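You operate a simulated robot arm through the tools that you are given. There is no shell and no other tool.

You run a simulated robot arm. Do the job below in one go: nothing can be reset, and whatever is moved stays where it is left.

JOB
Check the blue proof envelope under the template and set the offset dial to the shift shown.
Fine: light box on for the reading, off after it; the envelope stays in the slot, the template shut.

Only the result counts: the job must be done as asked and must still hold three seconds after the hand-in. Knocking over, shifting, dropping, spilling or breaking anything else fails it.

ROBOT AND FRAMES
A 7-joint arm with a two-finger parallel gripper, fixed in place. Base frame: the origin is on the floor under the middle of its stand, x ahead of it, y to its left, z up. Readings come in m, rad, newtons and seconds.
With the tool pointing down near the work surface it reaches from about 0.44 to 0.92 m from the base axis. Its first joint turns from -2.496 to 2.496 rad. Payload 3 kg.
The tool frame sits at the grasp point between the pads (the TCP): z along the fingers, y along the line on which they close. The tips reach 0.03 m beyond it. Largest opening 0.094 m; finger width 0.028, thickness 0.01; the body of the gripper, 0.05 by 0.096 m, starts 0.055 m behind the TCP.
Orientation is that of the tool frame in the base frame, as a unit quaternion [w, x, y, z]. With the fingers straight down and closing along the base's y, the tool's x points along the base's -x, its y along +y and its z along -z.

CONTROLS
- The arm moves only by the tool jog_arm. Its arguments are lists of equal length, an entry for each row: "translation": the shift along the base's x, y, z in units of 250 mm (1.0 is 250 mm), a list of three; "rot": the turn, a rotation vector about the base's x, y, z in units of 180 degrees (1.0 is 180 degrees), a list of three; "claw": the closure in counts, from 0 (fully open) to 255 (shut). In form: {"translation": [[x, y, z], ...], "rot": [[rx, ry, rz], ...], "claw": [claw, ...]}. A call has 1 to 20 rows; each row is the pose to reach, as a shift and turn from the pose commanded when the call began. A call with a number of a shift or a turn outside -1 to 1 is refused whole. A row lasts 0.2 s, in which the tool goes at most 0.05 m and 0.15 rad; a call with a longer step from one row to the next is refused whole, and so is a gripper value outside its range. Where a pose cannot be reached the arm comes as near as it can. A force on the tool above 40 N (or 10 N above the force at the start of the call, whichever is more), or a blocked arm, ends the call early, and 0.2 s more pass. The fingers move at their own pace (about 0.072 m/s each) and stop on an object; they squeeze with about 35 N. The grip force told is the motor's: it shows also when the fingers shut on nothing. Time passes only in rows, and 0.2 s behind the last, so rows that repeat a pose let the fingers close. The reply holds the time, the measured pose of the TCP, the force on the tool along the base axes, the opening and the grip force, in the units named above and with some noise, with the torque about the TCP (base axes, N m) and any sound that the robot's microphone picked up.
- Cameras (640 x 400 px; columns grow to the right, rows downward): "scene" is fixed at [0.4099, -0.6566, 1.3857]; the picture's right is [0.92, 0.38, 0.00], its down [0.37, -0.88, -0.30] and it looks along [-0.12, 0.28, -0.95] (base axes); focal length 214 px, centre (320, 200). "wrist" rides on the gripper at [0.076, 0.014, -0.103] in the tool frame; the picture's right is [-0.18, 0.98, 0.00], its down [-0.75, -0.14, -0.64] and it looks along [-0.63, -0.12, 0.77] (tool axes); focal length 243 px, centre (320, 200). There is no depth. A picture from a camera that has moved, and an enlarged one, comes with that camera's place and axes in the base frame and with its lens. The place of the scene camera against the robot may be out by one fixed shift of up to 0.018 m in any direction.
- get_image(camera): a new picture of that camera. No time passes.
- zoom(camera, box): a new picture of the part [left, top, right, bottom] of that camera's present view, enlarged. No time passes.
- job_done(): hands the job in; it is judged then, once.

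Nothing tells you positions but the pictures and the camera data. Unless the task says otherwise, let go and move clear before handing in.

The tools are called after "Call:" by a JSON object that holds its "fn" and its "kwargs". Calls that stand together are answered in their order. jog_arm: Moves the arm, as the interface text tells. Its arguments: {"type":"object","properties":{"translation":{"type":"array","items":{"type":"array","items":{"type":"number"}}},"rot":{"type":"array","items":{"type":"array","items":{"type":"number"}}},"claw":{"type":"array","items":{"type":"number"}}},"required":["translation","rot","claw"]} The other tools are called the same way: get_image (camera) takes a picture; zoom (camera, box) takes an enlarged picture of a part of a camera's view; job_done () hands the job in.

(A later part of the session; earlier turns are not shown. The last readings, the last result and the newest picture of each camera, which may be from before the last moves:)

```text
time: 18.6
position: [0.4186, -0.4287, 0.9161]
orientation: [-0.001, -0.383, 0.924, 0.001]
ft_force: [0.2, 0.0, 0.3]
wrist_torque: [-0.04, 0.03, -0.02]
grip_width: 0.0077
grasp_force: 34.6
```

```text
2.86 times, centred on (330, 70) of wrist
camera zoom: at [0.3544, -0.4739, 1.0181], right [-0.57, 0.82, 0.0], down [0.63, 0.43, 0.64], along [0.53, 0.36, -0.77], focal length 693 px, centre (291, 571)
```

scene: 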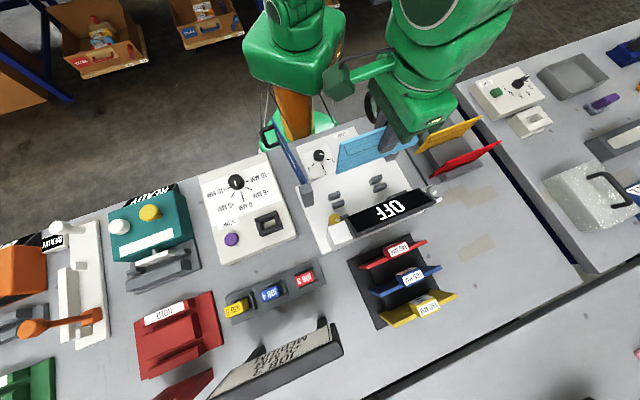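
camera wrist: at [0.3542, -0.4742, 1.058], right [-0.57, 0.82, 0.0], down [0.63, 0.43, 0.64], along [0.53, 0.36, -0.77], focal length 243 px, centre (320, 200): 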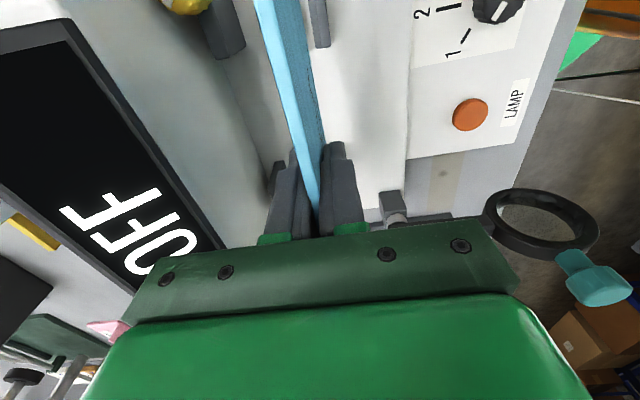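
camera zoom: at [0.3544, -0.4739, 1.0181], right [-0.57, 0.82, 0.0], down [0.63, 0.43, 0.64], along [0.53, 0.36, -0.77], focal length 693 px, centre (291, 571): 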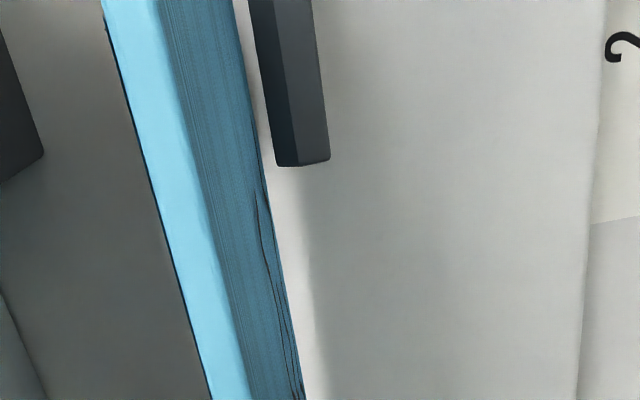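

The card is going in between the ribs without any force. I'll keep lowering in small steps, watching for contact.

Call:
{"fn": "jog_arm", "kwargs": {"translation": [[0, 0, -0.02], [0, 0, -0.04], [0, 0, -0.05], [0, 0, -0.05]], "rot": [[0, 0, 0], [0, 0, 0], [0, 0, 0], [0, 0, 0]], "claw": [255, 255, 255, 255]}}

Call:
{"fn": "jog_arm", "kwargs": {"translation": [[0, 0, -0.008], [0, 0, -0.016], [0, 0, -0.016]], "rot": [[0, 0, 0], [0, 0, 0], [0, 0, 0]], "claw": [255, 255, 255]}}

Call:
{"fn": "zoom", "kwargs": {"camera": "scene", "box": [290, 130, 430, 240]}}

```text
time: 19.6
position: [0.4177, -0.4299, 0.9041]
orientation: [0.0, -0.383, 0.924, 0.0]
ft_force: [-0.3, -0.1, -0.7]
wrist_torque: [0.04, 0.02, -0.01]
grip_width: 0.0075
grasp_force: 35.0
```

```text
time: 20.4
position: [0.4177, -0.4299, 0.8988]
orientation: [0.0, -0.383, 0.924, 0.0]
ft_force: [-0.9, -0.6, 0.0]
wrist_torque: [0.02, 0.01, 0.04]
grip_width: 0.0078
grasp_force: 34.5
```

```text
3.64 times, centred on (360, 185) of scene
camera zoom: at [0.4099, -0.6566, 1.3857], right [0.92, 0.38, 0.0], down [0.37, -0.88, -0.3], along [-0.12, 0.28, -0.95], focal length 780 px, centre (174, 254)
```

zoom: 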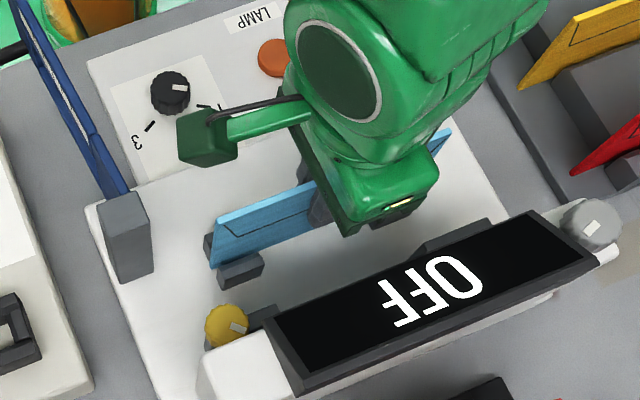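

Call:
{"fn": "jog_arm", "kwargs": {"translation": [[0, 0, -0.008], [0, 0, -0.016], [0, 0, -0.024], [0, 0, -0.024]], "rot": [[0, 0, 0], [0, 0, 0], [0, 0, 0], [0, 0, 0]], "claw": [255, 255, 255, 255]}}

Call:
{"fn": "jog_arm", "kwargs": {"translation": [[0, 0, -0.008], [0, 0, -0.016], [0, 0, -0.024], [0, 0, -0.024]], "rot": [[0, 0, 0], [0, 0, 0], [0, 0, 0], [0, 0, 0]], "claw": [255, 255, 255, 255]}}

Call:
{"fn": "zoom", "kwargs": {"camera": "wrist", "box": [260, 0, 400, 140]}}

Call:
{"fn": "zoom", "kwargs": {"camera": "scene", "box": [310, 150, 390, 220]}}

```text
time: 21.4
position: [0.4175, -0.4294, 0.8937]
orientation: [-0.001, -0.383, 0.924, -0.001]
ft_force: [-1.6, 0.8, 38.1]
wrist_torque: [0.06, 0.13, 0.02]
grip_width: 0.0079
grasp_force: 34.9
```

```text
time: 22.4
position: [0.4182, -0.4286, 0.888]
orientation: [0.0, -0.383, 0.924, 0.0]
ft_force: [0.6, 0.1, 36.0]
wrist_torque: [-0.02, 0.03, 0.0]
grip_width: 0.0074
grasp_force: 34.8
```

```text
2.86 times, centred on (330, 70) of wrist
camera zoom: at [0.3543, -0.4739, 0.9899], right [-0.57, 0.82, 0.0], down [0.63, 0.43, 0.64], along [0.53, 0.36, -0.77], focal length 693 px, centre (291, 571)
```

zoom: 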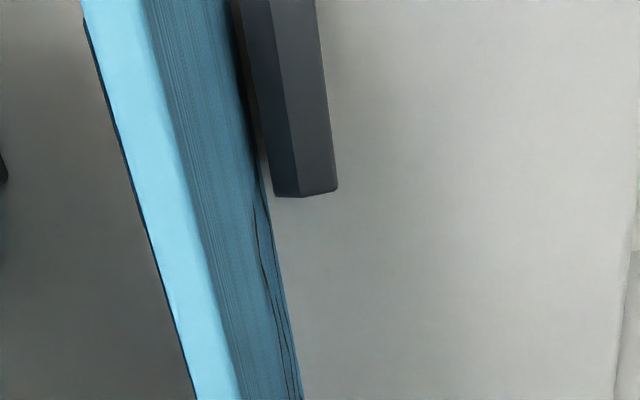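

```text
5.71 times, centred on (350, 185) of scene
camera zoom: at [0.4099, -0.6566, 1.3857], right [0.92, 0.38, 0.0], down [0.37, -0.88, -0.3], along [-0.12, 0.28, -0.95], focal length 1226 px, centre (149, 286)
```

zoom: 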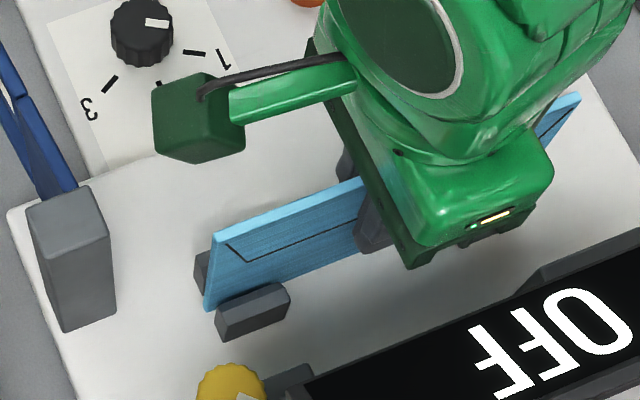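

Contact came at TCP z≈0.894 and the card is seated on the slot floor. I'll release it and lift clear.

Call:
{"fn": "jog_arm", "kwargs": {"translation": [[0, 0, 0.01], [0, 0, 0.01], [0, 0, 0.01], [0, 0, 0.01]], "rot": [[0, 0, 0], [0, 0, 0], [0, 0, 0], [0, 0, 0]], "claw": [140, 140, 140, 140]}}

Call:
{"fn": "zoom", "kwargs": {"camera": "wrist", "box": [230, 0, 430, 240]}}

Call:
{"fn": "zoom", "kwargs": {"camera": "scene", "box": [310, 150, 390, 220]}}

```text
time: 23.4
position: [0.4169, -0.429, 0.8912]
orientation: [0.0, -0.383, 0.924, 0.0]
ft_force: [0.0, 0.1, 0.2]
wrist_torque: [-0.02, -0.04, -0.02]
grip_width: 0.0423
grasp_force: 0.0
```

```text
1.67 times, centred on (330, 120) of wrist
camera zoom: at [0.3543, -0.4739, 0.9922], right [-0.57, 0.82, 0.0], down [0.63, 0.43, 0.64], along [0.53, 0.36, -0.77], focal length 404 px, centre (303, 333)
```

zoom: 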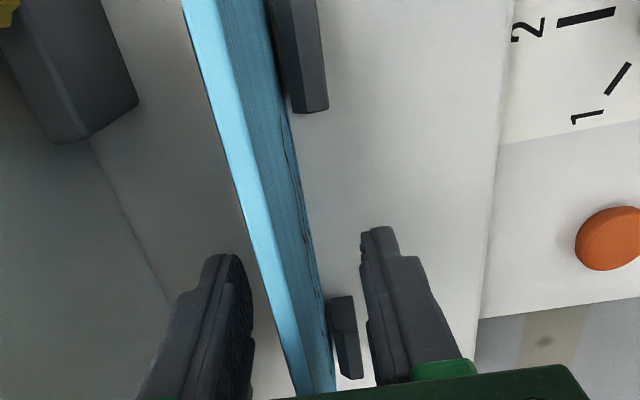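

```text
5.71 times, centred on (350, 185) of scene
camera zoom: at [0.4099, -0.6566, 1.3857], right [0.92, 0.38, 0.0], down [0.37, -0.88, -0.3], along [-0.12, 0.28, -0.95], focal length 1226 px, centre (149, 286)
```

zoom: 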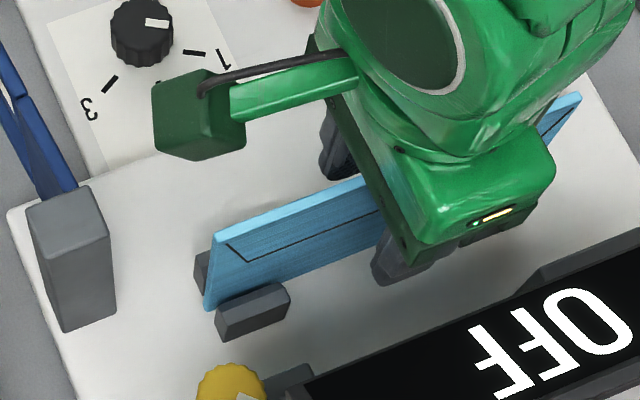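

The card stands by itself in the slot. I'll lift straight up away from it.

Call:
{"fn": "jog_arm", "kwargs": {"translation": [[0, 0, 0.08], [0, 0, 0.2], [0, 0, 0.35], [0, 0, 0.5], [0, 0, 0.66], [0, 0, 0.82], [0, 0, 0.95], [0, 0, 0.98]], "rot": [[0, 0, 0], [0, 0, 0], [0, 0, 0], [0, 0, 0], [0, 0, 0], [0, 0, 0], [0, 0, 0], [0, 0, 0]], "claw": [140, 140, 140, 140, 140, 140, 140, 140]}}

Call:
{"fn": "get_image", "kwargs": {"camera": "wrist"}}

Call:
{"fn": "zoom", "kwargs": {"camera": "scene", "box": [250, 90, 430, 250]}}

```text
time: 25.2
position: [0.4177, -0.4293, 1.1364]
orientation: [0.0, -0.383, 0.924, 0.001]
ft_force: [-0.2, -0.9, -0.5]
wrist_torque: [0.01, 0.0, -0.01]
grip_width: 0.0423
grasp_force: 0.0
```

```text
taken
camera wrist: at [0.3543, -0.474, 1.2379], right [-0.57, 0.82, 0.0], down [0.63, 0.43, 0.64], along [0.53, 0.36, -0.77], focal length 243 px, centre (320, 200)
```

wrist: 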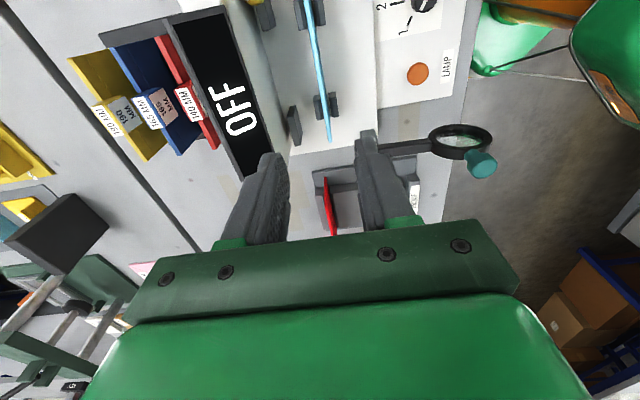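

```text
2.50 times, centred on (340, 170) of scene
camera zoom: at [0.4099, -0.6566, 1.3857], right [0.92, 0.38, 0.0], down [0.37, -0.88, -0.3], along [-0.12, 0.28, -0.95], focal length 536 px, centre (270, 275)
```

zoom: 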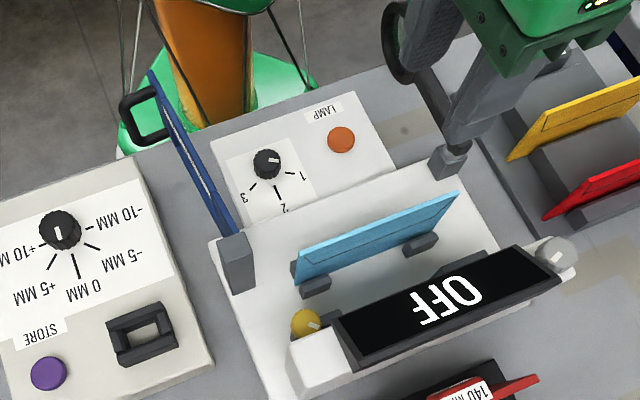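

The card is seated upright in the slot. I'll turn the hand for a clear view of the template gate, its handle and its post.

Call:
{"fn": "jog_arm", "kwargs": {"translation": [[-0.02, 0.03, 0], [-0.04, 0.07, 0], [-0.07, 0.1, 0], [-0.09, 0.14, 0], [-0.11, 0.17, 0], [-0.13, 0.21, 0], [-0.15, 0.24, 0], [-0.18, 0.28, 0], [-0.2, 0.31, 0], [-0.22, 0.35, 0], [-0.24, 0.38, 0], [-0.26, 0.42, 0], [-0.29, 0.45, 0], [-0.31, 0.49, 0], [-0.33, 0.52, -0.03], [-0.35, 0.56, -0.07], [-0.37, 0.585, -0.11], [-0.371, 0.585, -0.146]], "rot": [[0, 0, -0.045], [0, 0, -0.09], [0, 0, -0.135], [0, 0, -0.18], [0, 0, -0.225], [0, 0, -0.27], [0, 0, -0.315], [0, 0, -0.36], [0, 0, -0.405], [0, 0, -0.45], [0, 0, -0.495], [0, 0, -0.54], [0, 0, -0.585], [0, 0, -0.63], [0, 0, -0.675], [0, 0, -0.72], [0, 0, -0.75], [0, 0, -0.75]], "claw": [140, 140, 140, 140, 140, 140, 140, 140, 140, 140, 140, 140, 255, 255, 255, 255, 255, 255]}}

Call:
{"fn": "get_image", "kwargs": {"camera": "wrist"}}

Call:
{"fn": "get_image", "kwargs": {"camera": "scene"}}

```text
time: 29.0
position: [0.3246, -0.2847, 1.0985]
orientation: [0.0, 0.707, 0.707, 0.0]
ft_force: [0.5, -0.3, -0.1]
wrist_torque: [0.03, 0.01, 0.02]
grip_width: 0.0001
grasp_force: 32.9
```

```text
taken
camera wrist: at [0.3397, -0.2078, 1.2009], right [0.98, -0.18, 0.0], down [-0.14, -0.75, 0.64], along [-0.12, -0.63, -0.77], focal length 243 px, centre (320, 200)
```

wrist: 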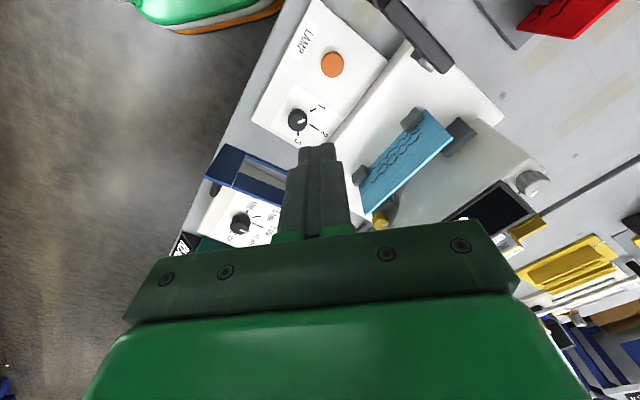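

```text
taken
```

scene: 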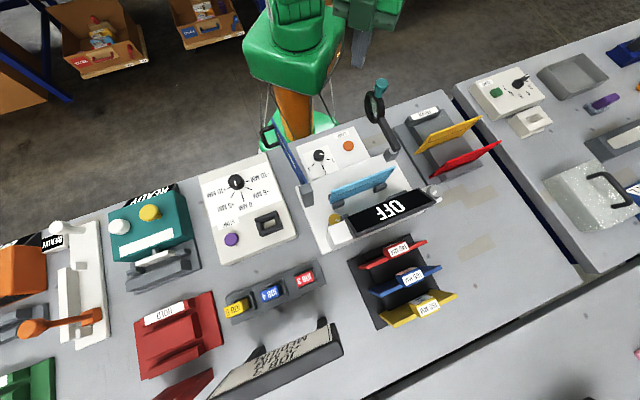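

Call:
{"fn": "zoom", "kwargs": {"camera": "wrist", "box": [180, 120, 320, 260]}}

Call:
{"fn": "zoom", "kwargs": {"camera": "wrist", "box": [330, 80, 500, 240]}}

```text
2.86 times, centred on (250, 190) of wrist
camera zoom: at [0.3397, -0.2078, 1.2009], right [0.98, -0.18, 0.0], down [-0.14, -0.75, 0.64], along [-0.12, -0.63, -0.77], focal length 693 px, centre (520, 229)
```

zoom: 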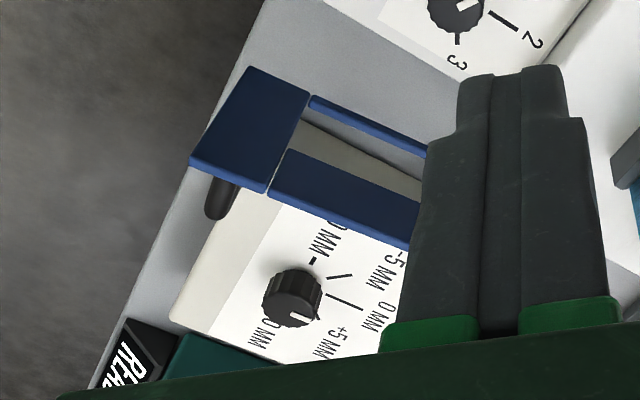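

```text
2.50 times, centred on (415, 160) of wrist
camera zoom: at [0.3397, -0.2078, 1.2009], right [0.98, -0.18, 0.0], down [-0.14, -0.75, 0.64], along [-0.12, -0.63, -0.77], focal length 606 px, centre (82, 300)
```

zoom: 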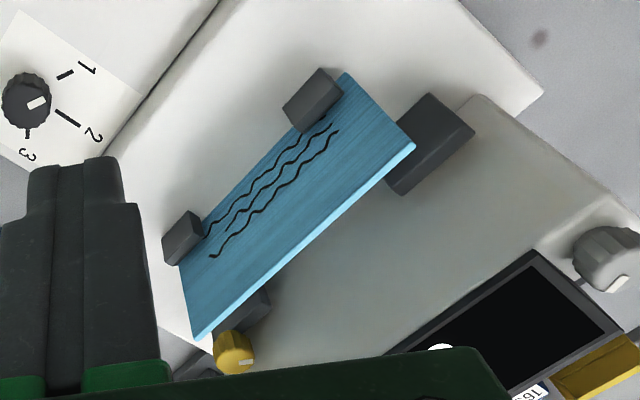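

The gate (tip at A≈-0.154, O≈0.363, z 0.825–0.923) swings about the post near A≈-0.142, O≈0.565. I'll go above its outer side with closed fingers, ready to push it shut.

Call:
{"fn": "jog_arm", "kwargs": {"translation": [[-0.09, -0.11, 0], [-0.18, -0.22, 0], [-0.27, -0.33, 0], [-0.36, -0.44, 0], [-0.45, -0.55, -0.05], [-0.5236, -0.643, -0.1], [-0.5236, -0.643, -0.154], [-0.5236, -0.643, -0.154]], "rot": [[0, 0, 0.042], [0, 0, 0.084], [0, 0, 0.126], [0, 0, 0.168], [0, 0, 0.21], [0, 0, 0.25], [0, 0, 0.25], [0, 0, 0.25]], "claw": [255, 255, 255, 255, 255, 255, 255, 255]}}

Call:
{"fn": "get_image", "kwargs": {"camera": "wrist"}}

Call:
{"fn": "zoom", "kwargs": {"camera": "scene", "box": [220, 80, 380, 230]}}

```text
time: 30.8
position: [0.1939, -0.4446, 1.0608]
orientation: [0.0, 0.382, 0.924, 0.0]
ft_force: [-0.2, -0.4, 0.1]
wrist_torque: [0.01, -0.01, 0.0]
grip_width: 0.0
grasp_force: 33.1
```

```text
taken
camera wrist: at [0.1503, -0.3807, 1.1621], right [0.82, 0.57, 0.0], down [0.43, -0.63, 0.64], along [0.36, -0.53, -0.77], focal length 243 px, centre (320, 200)
```

wrist: 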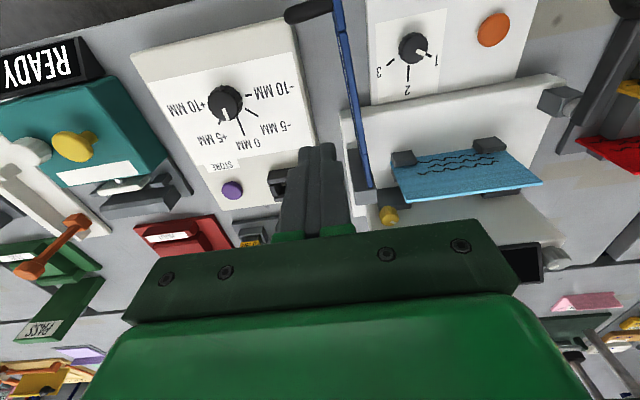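

```text
2.67 times, centred on (300, 155) of scene
camera zoom: at [0.4099, -0.6566, 1.3857], right [0.92, 0.38, 0.0], down [0.37, -0.88, -0.3], along [-0.12, 0.28, -0.95], focal length 572 px, centre (373, 320)
```

zoom: 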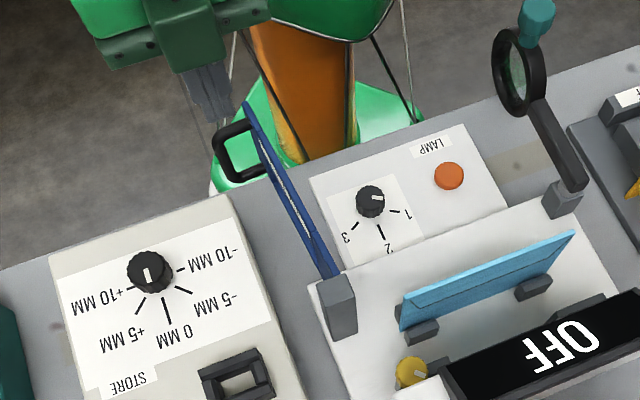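

Call:
{"fn": "zoom", "kwargs": {"camera": "wrist", "box": [260, 0, 420, 200]}}

Call:
{"fn": "zoom", "kwargs": {"camera": "wrist", "box": [150, 50, 310, 190]}}

```text
2.00 times, centred on (340, 100) of wrist
camera zoom: at [0.1503, -0.3807, 1.1621], right [0.82, 0.57, 0.0], down [0.43, -0.63, 0.64], along [0.36, -0.53, -0.77], focal length 485 px, centre (280, 400)
```

zoom: 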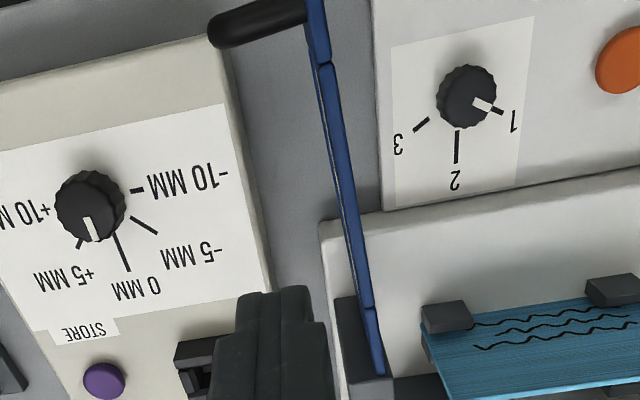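

```text
2.86 times, centred on (230, 120) of wrist
camera zoom: at [0.1503, -0.3807, 1.1621], right [0.82, 0.57, 0.0], down [0.43, -0.63, 0.64], along [0.36, -0.53, -0.77], focal length 693 px, centre (577, 429)
```

zoom: 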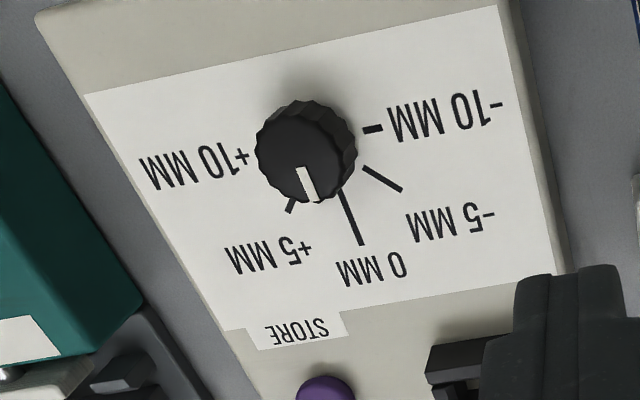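

The gate leans slightly past the open direction, and the finger position clears it by about 17 mm. I'll descend beside it.

Call:
{"fn": "jog_arm", "kwargs": {"translation": [[0, 0, -0.15], [0, 0, -0.3], [0, 0, -0.45], [0, 0, -0.57], [0, 0, -0.643], [0, 0, -0.643]], "rot": [[0, 0, 0], [0, 0, 0], [0, 0, 0], [0, 0, 0], [0, 0, 0], [0, 0, 0]], "claw": [255, 255, 255, 255, 255, 255]}}

Call:
{"fn": "get_image", "kwargs": {"camera": "wrist"}}

Call:
{"fn": "zoom", "kwargs": {"camera": "scene", "box": [220, 80, 380, 230]}}

```text
time: 32.2
position: [0.1932, -0.4465, 0.8998]
orientation: [-0.001, 0.382, 0.924, 0.0]
ft_force: [0.5, -0.6, -0.9]
wrist_torque: [0.0, -0.03, 0.02]
grip_width: 0.0001
grasp_force: 32.9
```

```text
taken
camera wrist: at [0.1507, -0.3807, 1.0017], right [0.82, 0.57, 0.0], down [0.43, -0.63, 0.64], along [0.36, -0.53, -0.77], focal length 243 px, centre (320, 200)
```

wrist: 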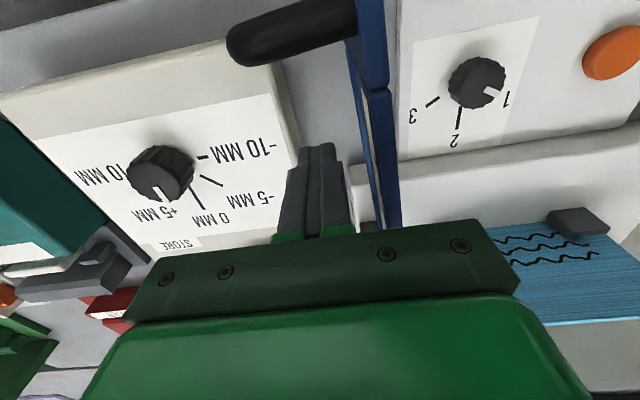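

```text
2.67 times, centred on (300, 155) of scene
camera zoom: at [0.4099, -0.6566, 1.3857], right [0.92, 0.38, 0.0], down [0.37, -0.88, -0.3], along [-0.12, 0.28, -0.95], focal length 572 px, centre (373, 320)
```

zoom: 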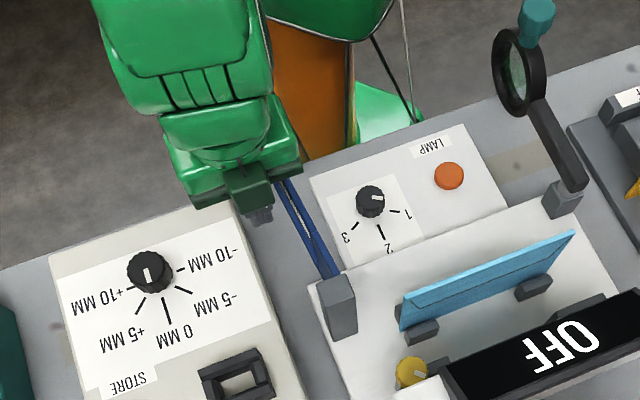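

The closed fingers are beside the gate's outer face. I'll sweep it along its arc slowly, first to about 60°.

Call:
{"fn": "jog_arm", "kwargs": {"translation": [[0.03, 0.03, 0], [0.058, 0.058, 0], [0.085, 0.085, 0], [0.11, 0.11, 0], [0.136, 0.136, 0], [0.162, 0.162, 0], [0.194, 0.183, 0], [0.227, 0.203, 0], [0.259, 0.221, 0], [0.296, 0.234, 0], [0.334, 0.246, 0], [0.371, 0.255, 0], [0.411, 0.258, 0], [0.452, 0.26, 0], [0.493, 0.259, 0], [0.493, 0.259, 0]], "rot": [[0, 0, 0], [0, 0, 0], [0, 0, 0], [0, 0, 0], [0, 0, 0], [0, 0, 0], [0, 0, 0], [0, 0, 0], [0, 0, 0], [0, 0, 0], [0, 0, 0], [0, 0, 0], [0, 0, 0], [0, 0, 0], [0, 0, 0], [0, 0, 0]], "claw": [255, 255, 255, 255, 255, 255, 255, 255, 255, 255, 255, 255, 255, 255, 255, 255]}}

Call:
{"fn": "get_image", "kwargs": {"camera": "wrist"}}

Call:
{"fn": "zoom", "kwargs": {"camera": "scene", "box": [240, 90, 420, 240]}}

```text
time: 35.6
position: [0.3176, -0.3791, 0.9006]
orientation: [0.0, 0.383, 0.924, 0.0]
ft_force: [-0.2, -0.4, 0.4]
wrist_torque: [-0.05, 0.01, -0.01]
grip_width: 0.0
grasp_force: 33.2
```

```text
taken
camera wrist: at [0.2738, -0.3163, 1.0016], right [0.82, 0.57, 0.0], down [0.43, -0.63, 0.64], along [0.36, -0.53, -0.77], focal length 243 px, centre (320, 200)
```

wrist: 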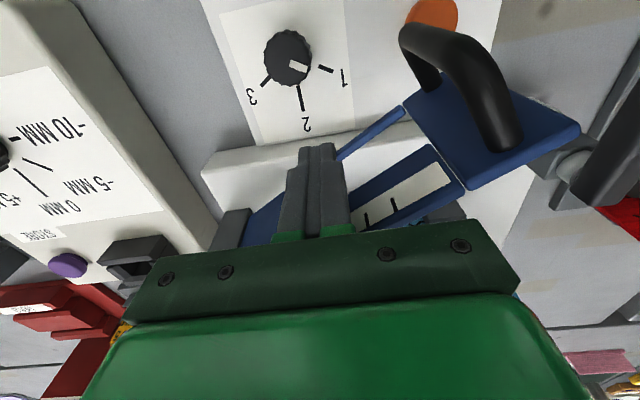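

```text
2.67 times, centred on (330, 165) of scene
camera zoom: at [0.4099, -0.6566, 1.3857], right [0.92, 0.38, 0.0], down [0.37, -0.88, -0.3], along [-0.12, 0.28, -0.95], focal length 572 px, centre (293, 293)
```

zoom: 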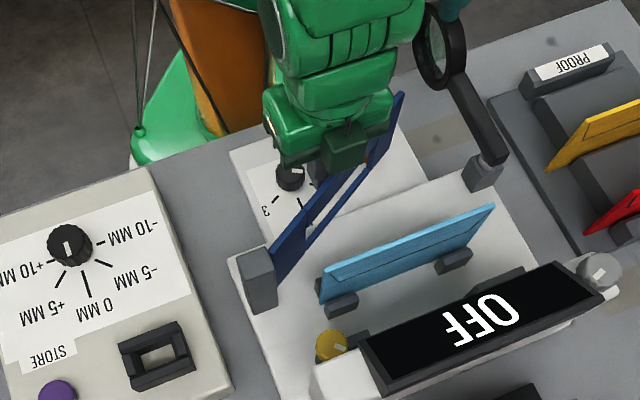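

The gate is moving freely and shows a scale on its face. I'll continue the arc to about 85°.

Call:
{"fn": "jog_arm", "kwargs": {"translation": [[0.041, -0.006, 0], [0.082, -0.017, 0], [0.123, -0.03, 0], [0.15, -0.042, 0], [0.176, -0.055, 0], [0.201, -0.069, 0], [0.201, -0.069, 0]], "rot": [[0, 0, 0], [0, 0, 0], [0, 0, 0], [0, 0, 0], [0, 0, 0], [0, 0, 0], [0, 0, 0]], "claw": [255, 255, 255, 255, 255, 255, 255]}}

Call:
{"fn": "get_image", "kwargs": {"camera": "wrist"}}

Call:
{"fn": "zoom", "kwargs": {"camera": "scene", "box": [240, 90, 420, 240]}}

```text
time: 37.2
position: [0.3675, -0.3975, 0.8996]
orientation: [-0.001, 0.382, 0.924, 0.0]
ft_force: [0.2, 0.2, -0.9]
wrist_torque: [0.02, 0.0, 0.0]
grip_width: 0.0
grasp_force: 33.2
```

```text
taken
camera wrist: at [0.3246, -0.3333, 1.0017], right [0.82, 0.57, 0.0], down [0.43, -0.63, 0.64], along [0.36, -0.53, -0.77], focal length 243 px, centre (320, 200)
```

wrist: 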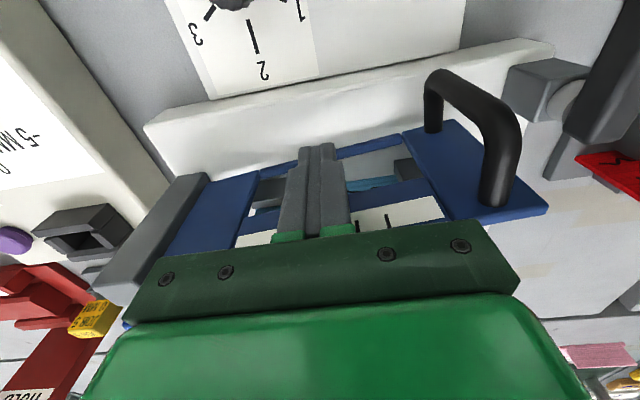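

```text
2.67 times, centred on (330, 165) of scene
camera zoom: at [0.4099, -0.6566, 1.3857], right [0.92, 0.38, 0.0], down [0.37, -0.88, -0.3], along [-0.12, 0.28, -0.95], focal length 572 px, centre (293, 293)
```

zoom: 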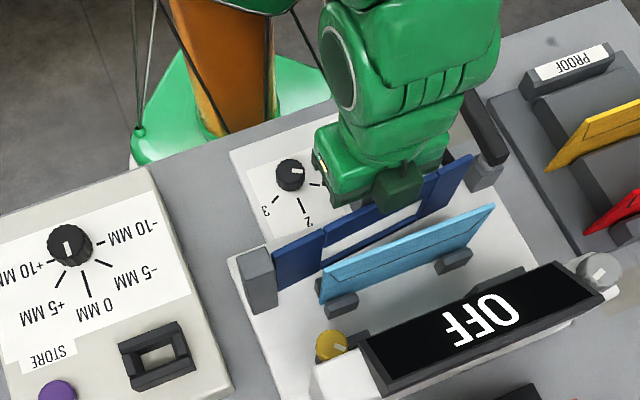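

Call:
{"fn": "jog_arm", "kwargs": {"translation": [[0.012, -0.01, 0], [0.024, -0.02, 0], [0.036, -0.03, 0], [0.036, -0.03, 0]], "rot": [[0, 0, 0], [0, 0, 0], [0, 0, 0], [0, 0, 0]], "claw": [255, 255, 255, 255]}}

Call:
{"fn": "get_image", "kwargs": {"camera": "wrist"}}

Call:
{"fn": "zoom", "kwargs": {"camera": "scene", "box": [290, 130, 410, 230]}}

```text
time: 38.2
position: [0.3763, -0.4044, 0.8989]
orientation: [0.0, 0.382, 0.924, 0.0]
ft_force: [-0.1, 0.7, -0.8]
wrist_torque: [-0.01, -0.02, -0.02]
grip_width: 0.0
grasp_force: 33.6
```

```text
taken
camera wrist: at [0.3332, -0.3407, 1.0014], right [0.82, 0.57, 0.0], down [0.43, -0.63, 0.64], along [0.36, -0.53, -0.77], focal length 243 px, centre (320, 200)
```

wrist: 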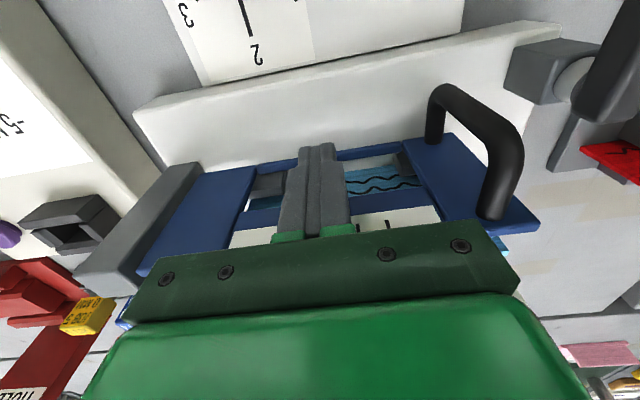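

```text
4.00 times, centred on (350, 180) of scene
camera zoom: at [0.4099, -0.6566, 1.3857], right [0.92, 0.38, 0.0], down [0.37, -0.88, -0.3], along [-0.12, 0.28, -0.95], focal length 858 px, centre (200, 280)
```

zoom: 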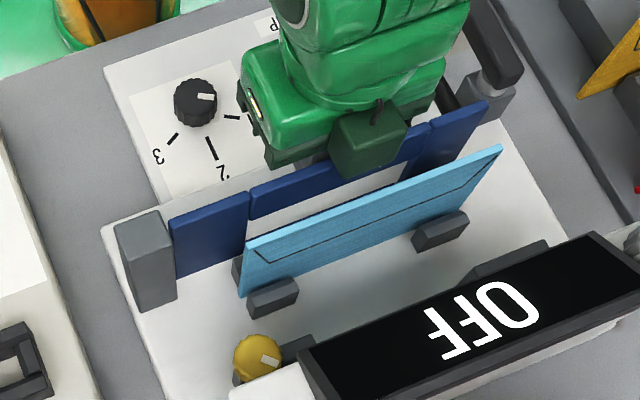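

The gate is now almost parallel to the card. I'll push on in small steps to find its stop.

Call:
{"fn": "jog_arm", "kwargs": {"translation": [[0.006, -0.006, 0], [0.012, -0.012, 0], [0.018, -0.018, 0], [0.018, -0.018, 0]], "rot": [[0, 0, 0], [0, 0, 0], [0, 0, 0], [0, 0, 0]], "claw": [255, 255, 255, 255]}}

Call:
{"fn": "zoom", "kwargs": {"camera": "scene", "box": [290, 130, 410, 230]}}

```text
time: 39.0
position: [0.3782, -0.4058, 0.8979]
orientation: [-0.005, 0.384, 0.923, 0.003]
ft_force: [-5.4, 5.1, -3.8]
wrist_torque: [-0.05, -0.15, -0.02]
grip_width: 0.0
grasp_force: 33.0
stopped in row 3: the force on the tool passed its limit at 46 N (the readings are from after the stop); the commanded pose is now the measured one
```

```text
4.00 times, centred on (350, 180) of scene
camera zoom: at [0.4099, -0.6566, 1.3857], right [0.92, 0.38, 0.0], down [0.37, -0.88, -0.3], along [-0.12, 0.28, -0.95], focal length 858 px, centre (200, 280)
```

zoom: 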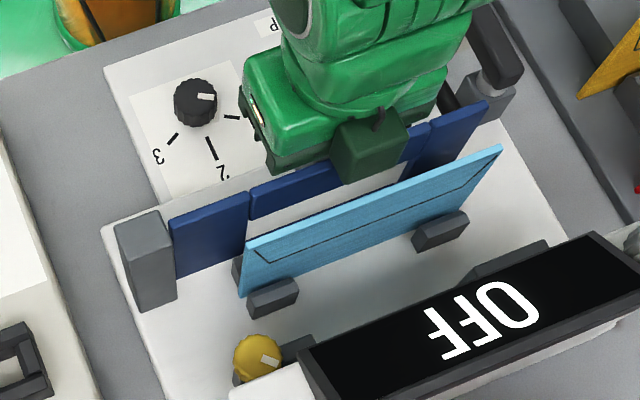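

The gate hit its hard stop, so it's shut. I'll back off toward the robot and lift straight up.

Call:
{"fn": "jog_arm", "kwargs": {"translation": [[-0.02, 0.02, 0], [-0.045, 0.045, 0], [-0.07, 0.07, 0], [-0.07, 0.07, 0.15], [-0.07, 0.07, 0.32], [-0.07, 0.07, 0.5], [-0.07, 0.07, 0.68], [-0.07, 0.07, 0.84], [-0.07, 0.07, 0.84]], "rot": [[0, 0, 0], [0, 0, 0], [0, 0, 0], [0, 0, 0], [0, 0, 0], [0, 0, 0], [0, 0, 0], [0, 0, 0], [0, 0, 0]], "claw": [255, 255, 255, 255, 255, 255, 255, 255, 255]}}

Call:
{"fn": "get_image", "kwargs": {"camera": "wrist"}}

Call:
{"fn": "zoom", "kwargs": {"camera": "scene", "box": [250, 100, 430, 250]}}

```text
time: 41.0
position: [0.3615, -0.3897, 1.1096]
orientation: [-0.003, 0.383, 0.924, 0.002]
ft_force: [-0.5, 0.9, -1.2]
wrist_torque: [-0.03, -0.03, -0.05]
grip_width: 0.0001
grasp_force: 32.9
```

```text
taken
camera wrist: at [0.3189, -0.3268, 1.212], right [0.82, 0.57, 0.0], down [0.44, -0.64, 0.64], along [0.36, -0.53, -0.77], focal length 243 px, centre (320, 200)
```

wrist: 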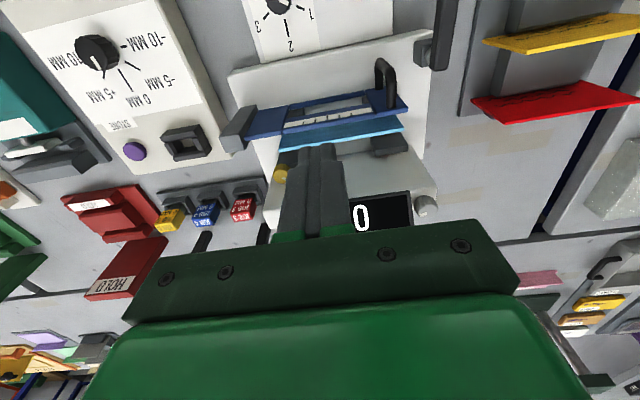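

```text
2.67 times, centred on (340, 175) of scene
camera zoom: at [0.4099, -0.6566, 1.3857], right [0.92, 0.38, 0.0], down [0.37, -0.88, -0.3], along [-0.12, 0.28, -0.95], focal length 572 px, centre (267, 267)
```

zoom: 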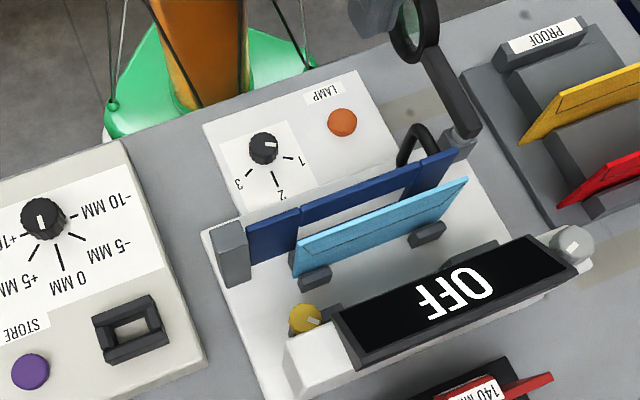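

Call:
{"fn": "zoom", "kwargs": {"camera": "wrist", "box": [220, 60, 420, 160]}}

Call:
{"fn": "zoom", "kwargs": {"camera": "scene", "box": [310, 130, 400, 190]}}

```text
3.20 times, centred on (320, 110) of wrist
camera zoom: at [0.3189, -0.3268, 1.212], right [0.82, 0.57, 0.0], down [0.44, -0.64, 0.64], along [0.36, -0.53, -0.77], focal length 776 px, centre (320, 488)
```

zoom: 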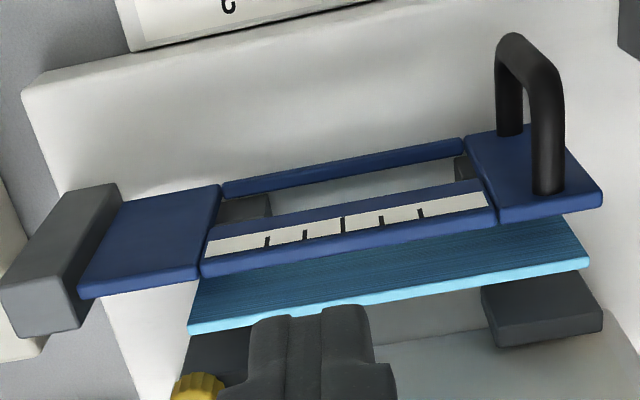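

```text
6.67 times, centred on (355, 160) of scene
camera zoom: at [0.4099, -0.6566, 1.3857], right [0.92, 0.38, 0.0], down [0.37, -0.88, -0.3], along [-0.12, 0.28, -0.95], focal length 1430 px, centre (87, 467)
```

zoom: 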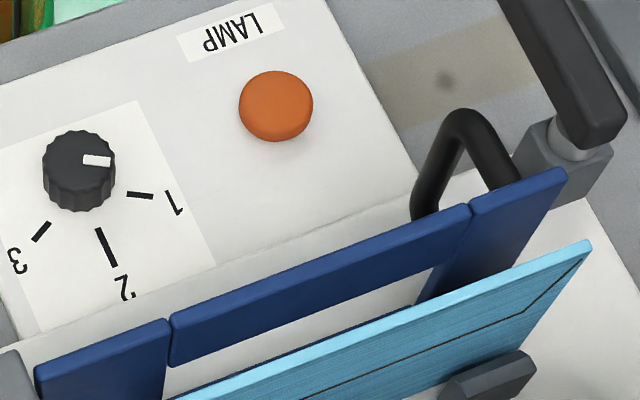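

The template is shut, and it carries a five-tick scale above its window. Next I'll hover over the orange LAMP button to pin down its location and the clearance to the magnifier.

Call:
{"fn": "jog_arm", "kwargs": {"translation": [[-0.02, 0.12, 0], [-0.04, 0.24, 0], [-0.06, 0.36, 0], [-0.066, 0.416, -0.06], [-0.066, 0.416, -0.14], [-0.066, 0.416, -0.14]], "rot": [[0, 0, 0], [0, 0, 0], [0, 0, 0], [0, 0, 0], [0, 0, 0], [0, 0, 0]], "claw": [255, 255, 255, 255, 255, 255]}}

Call:
{"fn": "get_image", "kwargs": {"camera": "wrist"}}

Call:
{"fn": "zoom", "kwargs": {"camera": "wrist", "box": [260, 0, 460, 130]}}

Call:
{"fn": "zoom", "kwargs": {"camera": "scene", "box": [290, 70, 420, 190]}}

```text
time: 42.4
position: [0.3446, -0.284, 1.0749]
orientation: [-0.003, 0.383, 0.924, 0.001]
ft_force: [-0.6, -0.4, -0.2]
wrist_torque: [-0.03, -0.01, -0.01]
grip_width: 0.0
grasp_force: 32.4
```

```text
taken
camera wrist: at [0.3019, -0.2213, 1.1761], right [0.82, 0.57, 0.0], down [0.44, -0.64, 0.64], along [0.36, -0.53, -0.77], focal length 243 px, centre (320, 200)
```

wrist: 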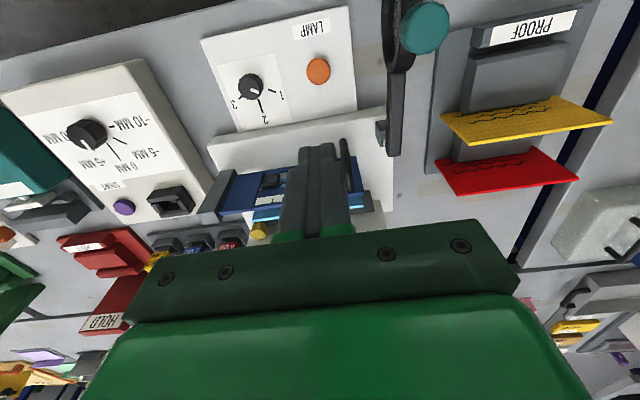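

```text
3.08 times, centred on (360, 65) of wrist
camera zoom: at [0.3019, -0.2213, 1.1761], right [0.82, 0.57, 0.0], down [0.44, -0.64, 0.64], along [0.36, -0.53, -0.77], focal length 746 px, centre (197, 615)
```

zoom: 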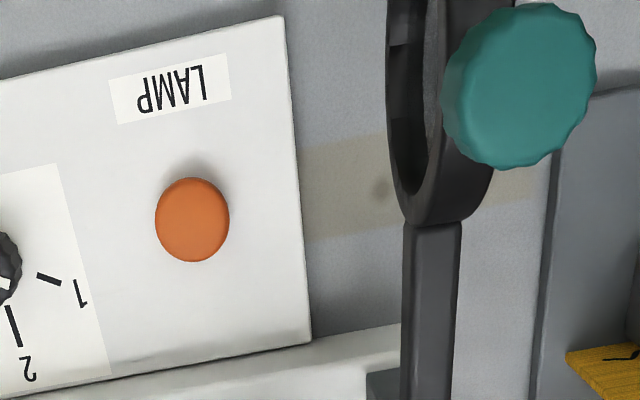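

```text
3.33 times, centred on (355, 130) of scene
camera zoom: at [0.4099, -0.6566, 1.3857], right [0.92, 0.38, 0.0], down [0.37, -0.88, -0.3], along [-0.12, 0.28, -0.95], focal length 715 px, centre (203, 433)
```

zoom: 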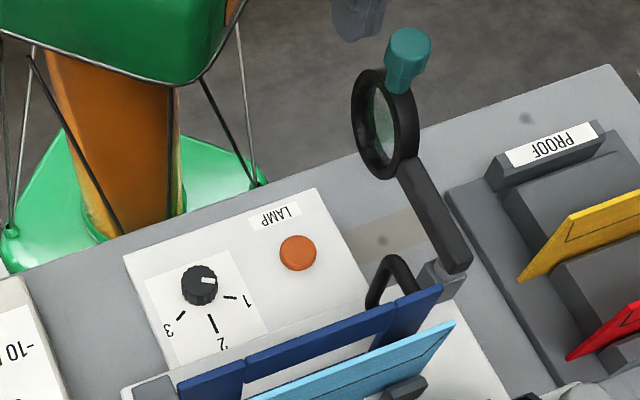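

The button top is at A≈0.040, O≈0.447, z≈0.799, and the magnifier ring clears the hand by about 3 cm. I'll descend to just above it.

Call:
{"fn": "jog_arm", "kwargs": {"translation": [[-0.015, -0.03, -0.12], [-0.015, -0.03, -0.26], [-0.015, -0.03, -0.4], [-0.015, -0.03, -0.54], [-0.015, -0.03, -0.68], [-0.015, -0.03, -0.8], [-0.015, -0.03, -0.86], [-0.015, -0.03, -0.86]], "rot": [[-0.0013, -0.0015, 0], [-0.0013, -0.0015, 0], [-0.0013, -0.0015, 0], [-0.0013, -0.0015, 0], [-0.0013, -0.0015, 0], [-0.0013, -0.0015, 0], [-0.0013, -0.0015, 0], [-0.0013, -0.0015, 0]], "claw": [255, 255, 255, 255, 255, 255, 255, 255]}}

Call:
{"fn": "get_image", "kwargs": {"camera": "wrist"}}

Call:
{"fn": "zoom", "kwargs": {"camera": "scene", "box": [290, 70, 420, 190]}}

```text
time: 44.1
position: [0.3422, -0.2919, 0.8599]
orientation: [0.0, 0.382, 0.924, 0.001]
ft_force: [-0.5, -0.6, -0.2]
wrist_torque: [-0.02, 0.01, 0.01]
grip_width: 0.0
grasp_force: 33.3
```

```text
taken
camera wrist: at [0.2979, -0.2292, 0.961], right [0.83, 0.56, 0.0], down [0.43, -0.63, 0.64], along [0.36, -0.53, -0.77], focal length 243 px, centre (320, 200)
```

wrist: 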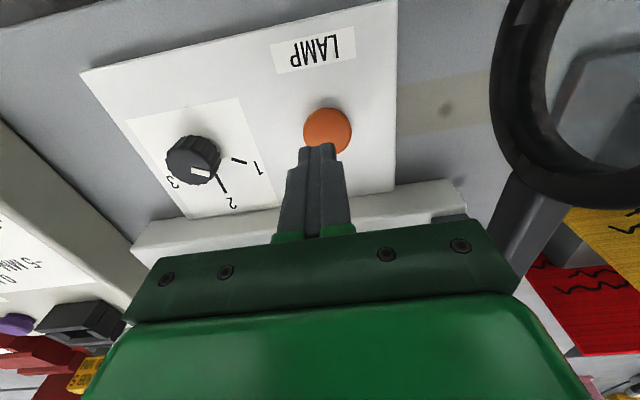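

```text
3.33 times, centred on (355, 130) of scene
camera zoom: at [0.4099, -0.6566, 1.3857], right [0.92, 0.38, 0.0], down [0.37, -0.88, -0.3], along [-0.12, 0.28, -0.95], focal length 715 px, centre (203, 433)
```

zoom: 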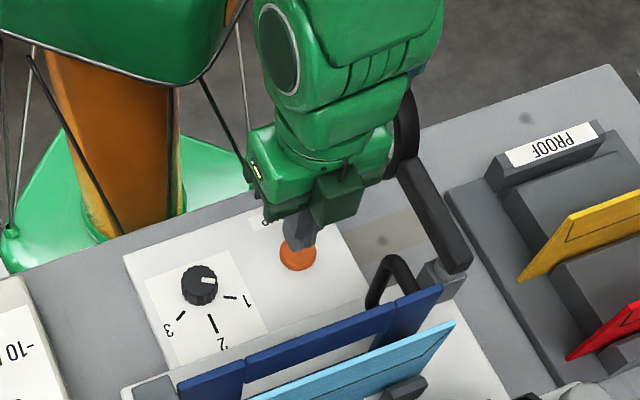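

Call:
{"fn": "jog_arm", "kwargs": {"translation": [[0, 0, -0.05], [0, 0, -0.09], [0, 0, -0.115], [0, 0, -0.128], [0, 0, -0.14], [0, 0, -0.14]], "rot": [[0, 0, 0], [0, 0, 0], [0, 0, 0], [0, 0, 0], [0, 0, 0], [0, 0, 0]], "claw": [255, 255, 255, 255, 255, 255]}}

Call:
{"fn": "zoom", "kwargs": {"camera": "scene", "box": [290, 110, 450, 240]}}

```text
time: 45.3
position: [0.3406, -0.2932, 0.8259]
orientation: [0.001, 0.381, 0.925, -0.001]
ft_force: [-5.2, 11.3, 38.1]
wrist_torque: [0.37, 0.21, -0.03]
grip_width: 0.0
grasp_force: 32.9
heard: click
stopped in row 5: the force on the tool passed its limit at 44 N (the readings are from after the stop); the commanded pose is now the measured one
```

```text
3.08 times, centred on (370, 175) of scene
camera zoom: at [0.4099, -0.6566, 1.3857], right [0.92, 0.38, 0.0], down [0.37, -0.88, -0.3], along [-0.12, 0.28, -0.95], focal length 660 px, centre (166, 277)
```

zoom: 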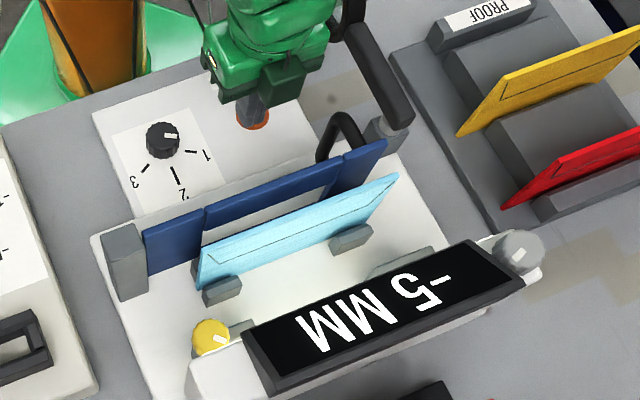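

A click was heard: the card is lit and the display shows "-5 MM". I'll lift off the button and check the reading directly through the template window as well.

Call:
{"fn": "jog_arm", "kwargs": {"translation": [[0, 0, 0.04], [0, 0, 0.15], [0, 0, 0.3], [0, 0, 0.46], [0, 0, 0.62], [0, 0, 0.8], [0, 0, 0.95], [0, 0, 0.95]], "rot": [[0, 0, 0], [0, 0, 0], [0, 0, 0], [0, 0, 0], [0, 0, 0], [0, 0, 0], [0, 0, 0], [0, 0, 0]], "claw": [255, 255, 255, 255, 255, 255, 255, 255]}}

Call:
{"fn": "get_image", "kwargs": {"camera": "wrist"}}

Call:
{"fn": "zoom", "kwargs": {"camera": "scene", "box": [290, 110, 450, 240]}}

```text
time: 47.1
position: [0.3407, -0.293, 1.0629]
orientation: [0.0, 0.382, 0.924, 0.001]
ft_force: [-0.3, 1.3, 0.4]
wrist_torque: [0.02, 0.02, 0.03]
grip_width: 0.0
grasp_force: 33.6
```

```text
taken
camera wrist: at [0.2977, -0.2295, 1.165], right [0.82, 0.57, 0.0], down [0.43, -0.63, 0.64], along [0.36, -0.53, -0.77], focal length 243 px, centre (320, 200)
```

wrist: 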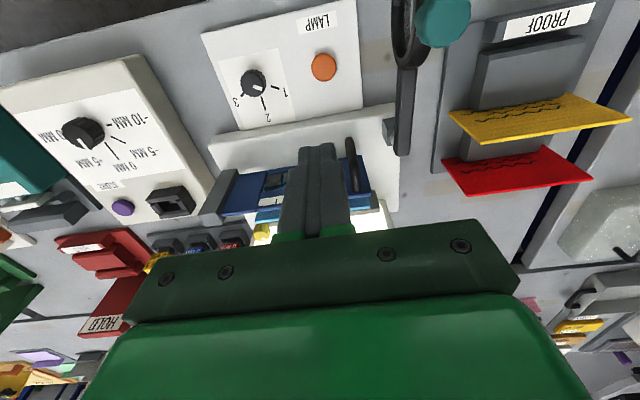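

```text
3.08 times, centred on (370, 175) of scene
camera zoom: at [0.4099, -0.6566, 1.3857], right [0.92, 0.38, 0.0], down [0.37, -0.88, -0.3], along [-0.12, 0.28, -0.95], focal length 660 px, centre (166, 277)
```

zoom: 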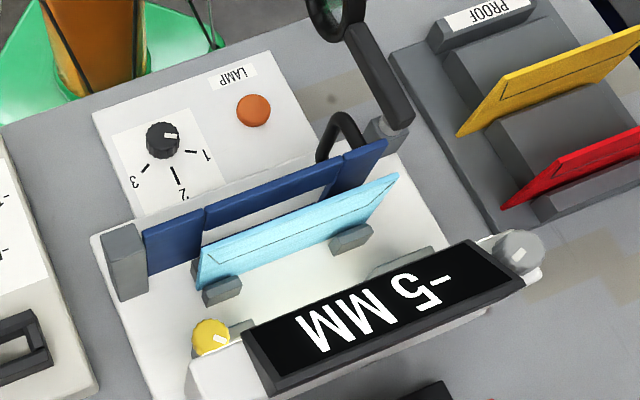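

The lamp stays on and the display reads "-5 MM". I'll step sideways to look through the template window and confirm this against the scale.

Call:
{"fn": "jog_arm", "kwargs": {"translation": [[-0.1, -0.1, 0], [-0.2, -0.2, 0], [-0.3, -0.3, 0], [-0.412, -0.4, 0], [-0.412, -0.4, 0]], "rot": [[0, 0, 0], [0, 0, 0], [0, 0, 0], [0, 0, 0], [0, 0, 0]], "claw": [255, 255, 255, 255, 255]}}

Call:
{"fn": "get_image", "kwargs": {"camera": "wrist"}}

Call:
{"fn": "zoom", "kwargs": {"camera": "wrist", "box": [340, 130, 500, 220]}}

Call:
{"fn": "zoom", "kwargs": {"camera": "scene", "box": [335, 175, 445, 245]}}

```text
time: 48.3
position: [0.2387, -0.3939, 1.0623]
orientation: [0.001, 0.382, 0.924, 0.001]
ft_force: [1.0, 0.7, -0.5]
wrist_torque: [0.04, 0.01, 0.0]
grip_width: 0.0002
grasp_force: 33.0
```

```text
taken
camera wrist: at [0.1948, -0.3298, 1.1641], right [0.82, 0.57, 0.0], down [0.43, -0.63, 0.64], along [0.36, -0.53, -0.77], focal length 243 px, centre (320, 200)
```

wrist: 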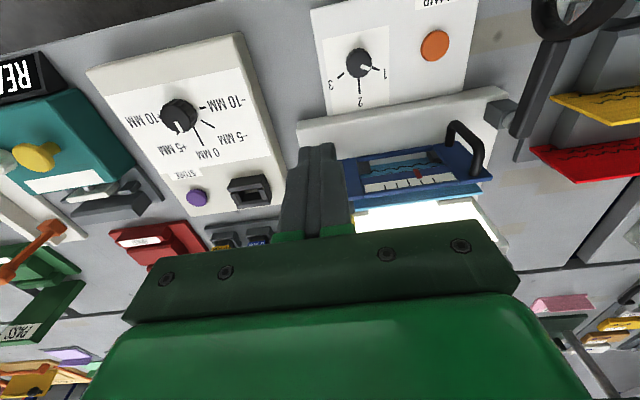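

```text
4.00 times, centred on (420, 175) of wrist
camera zoom: at [0.1948, -0.3298, 1.1641], right [0.82, 0.57, 0.0], down [0.43, -0.63, 0.64], along [0.36, -0.53, -0.77], focal length 970 px, centre (-80, 300)
```

zoom: 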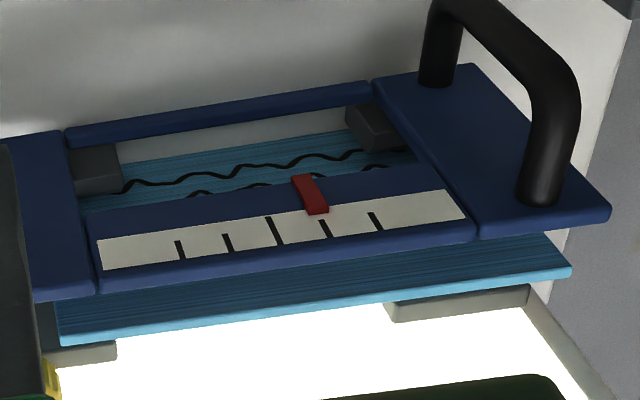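

```text
5.71 times, centred on (390, 210) of scene
camera zoom: at [0.4099, -0.6566, 1.3857], right [0.92, 0.38, 0.0], down [0.37, -0.88, -0.3], along [-0.12, 0.28, -0.95], focal length 1226 px, centre (-80, 143)
```

zoom: 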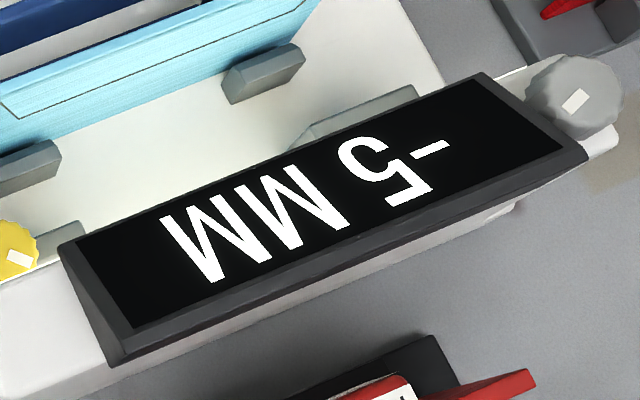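

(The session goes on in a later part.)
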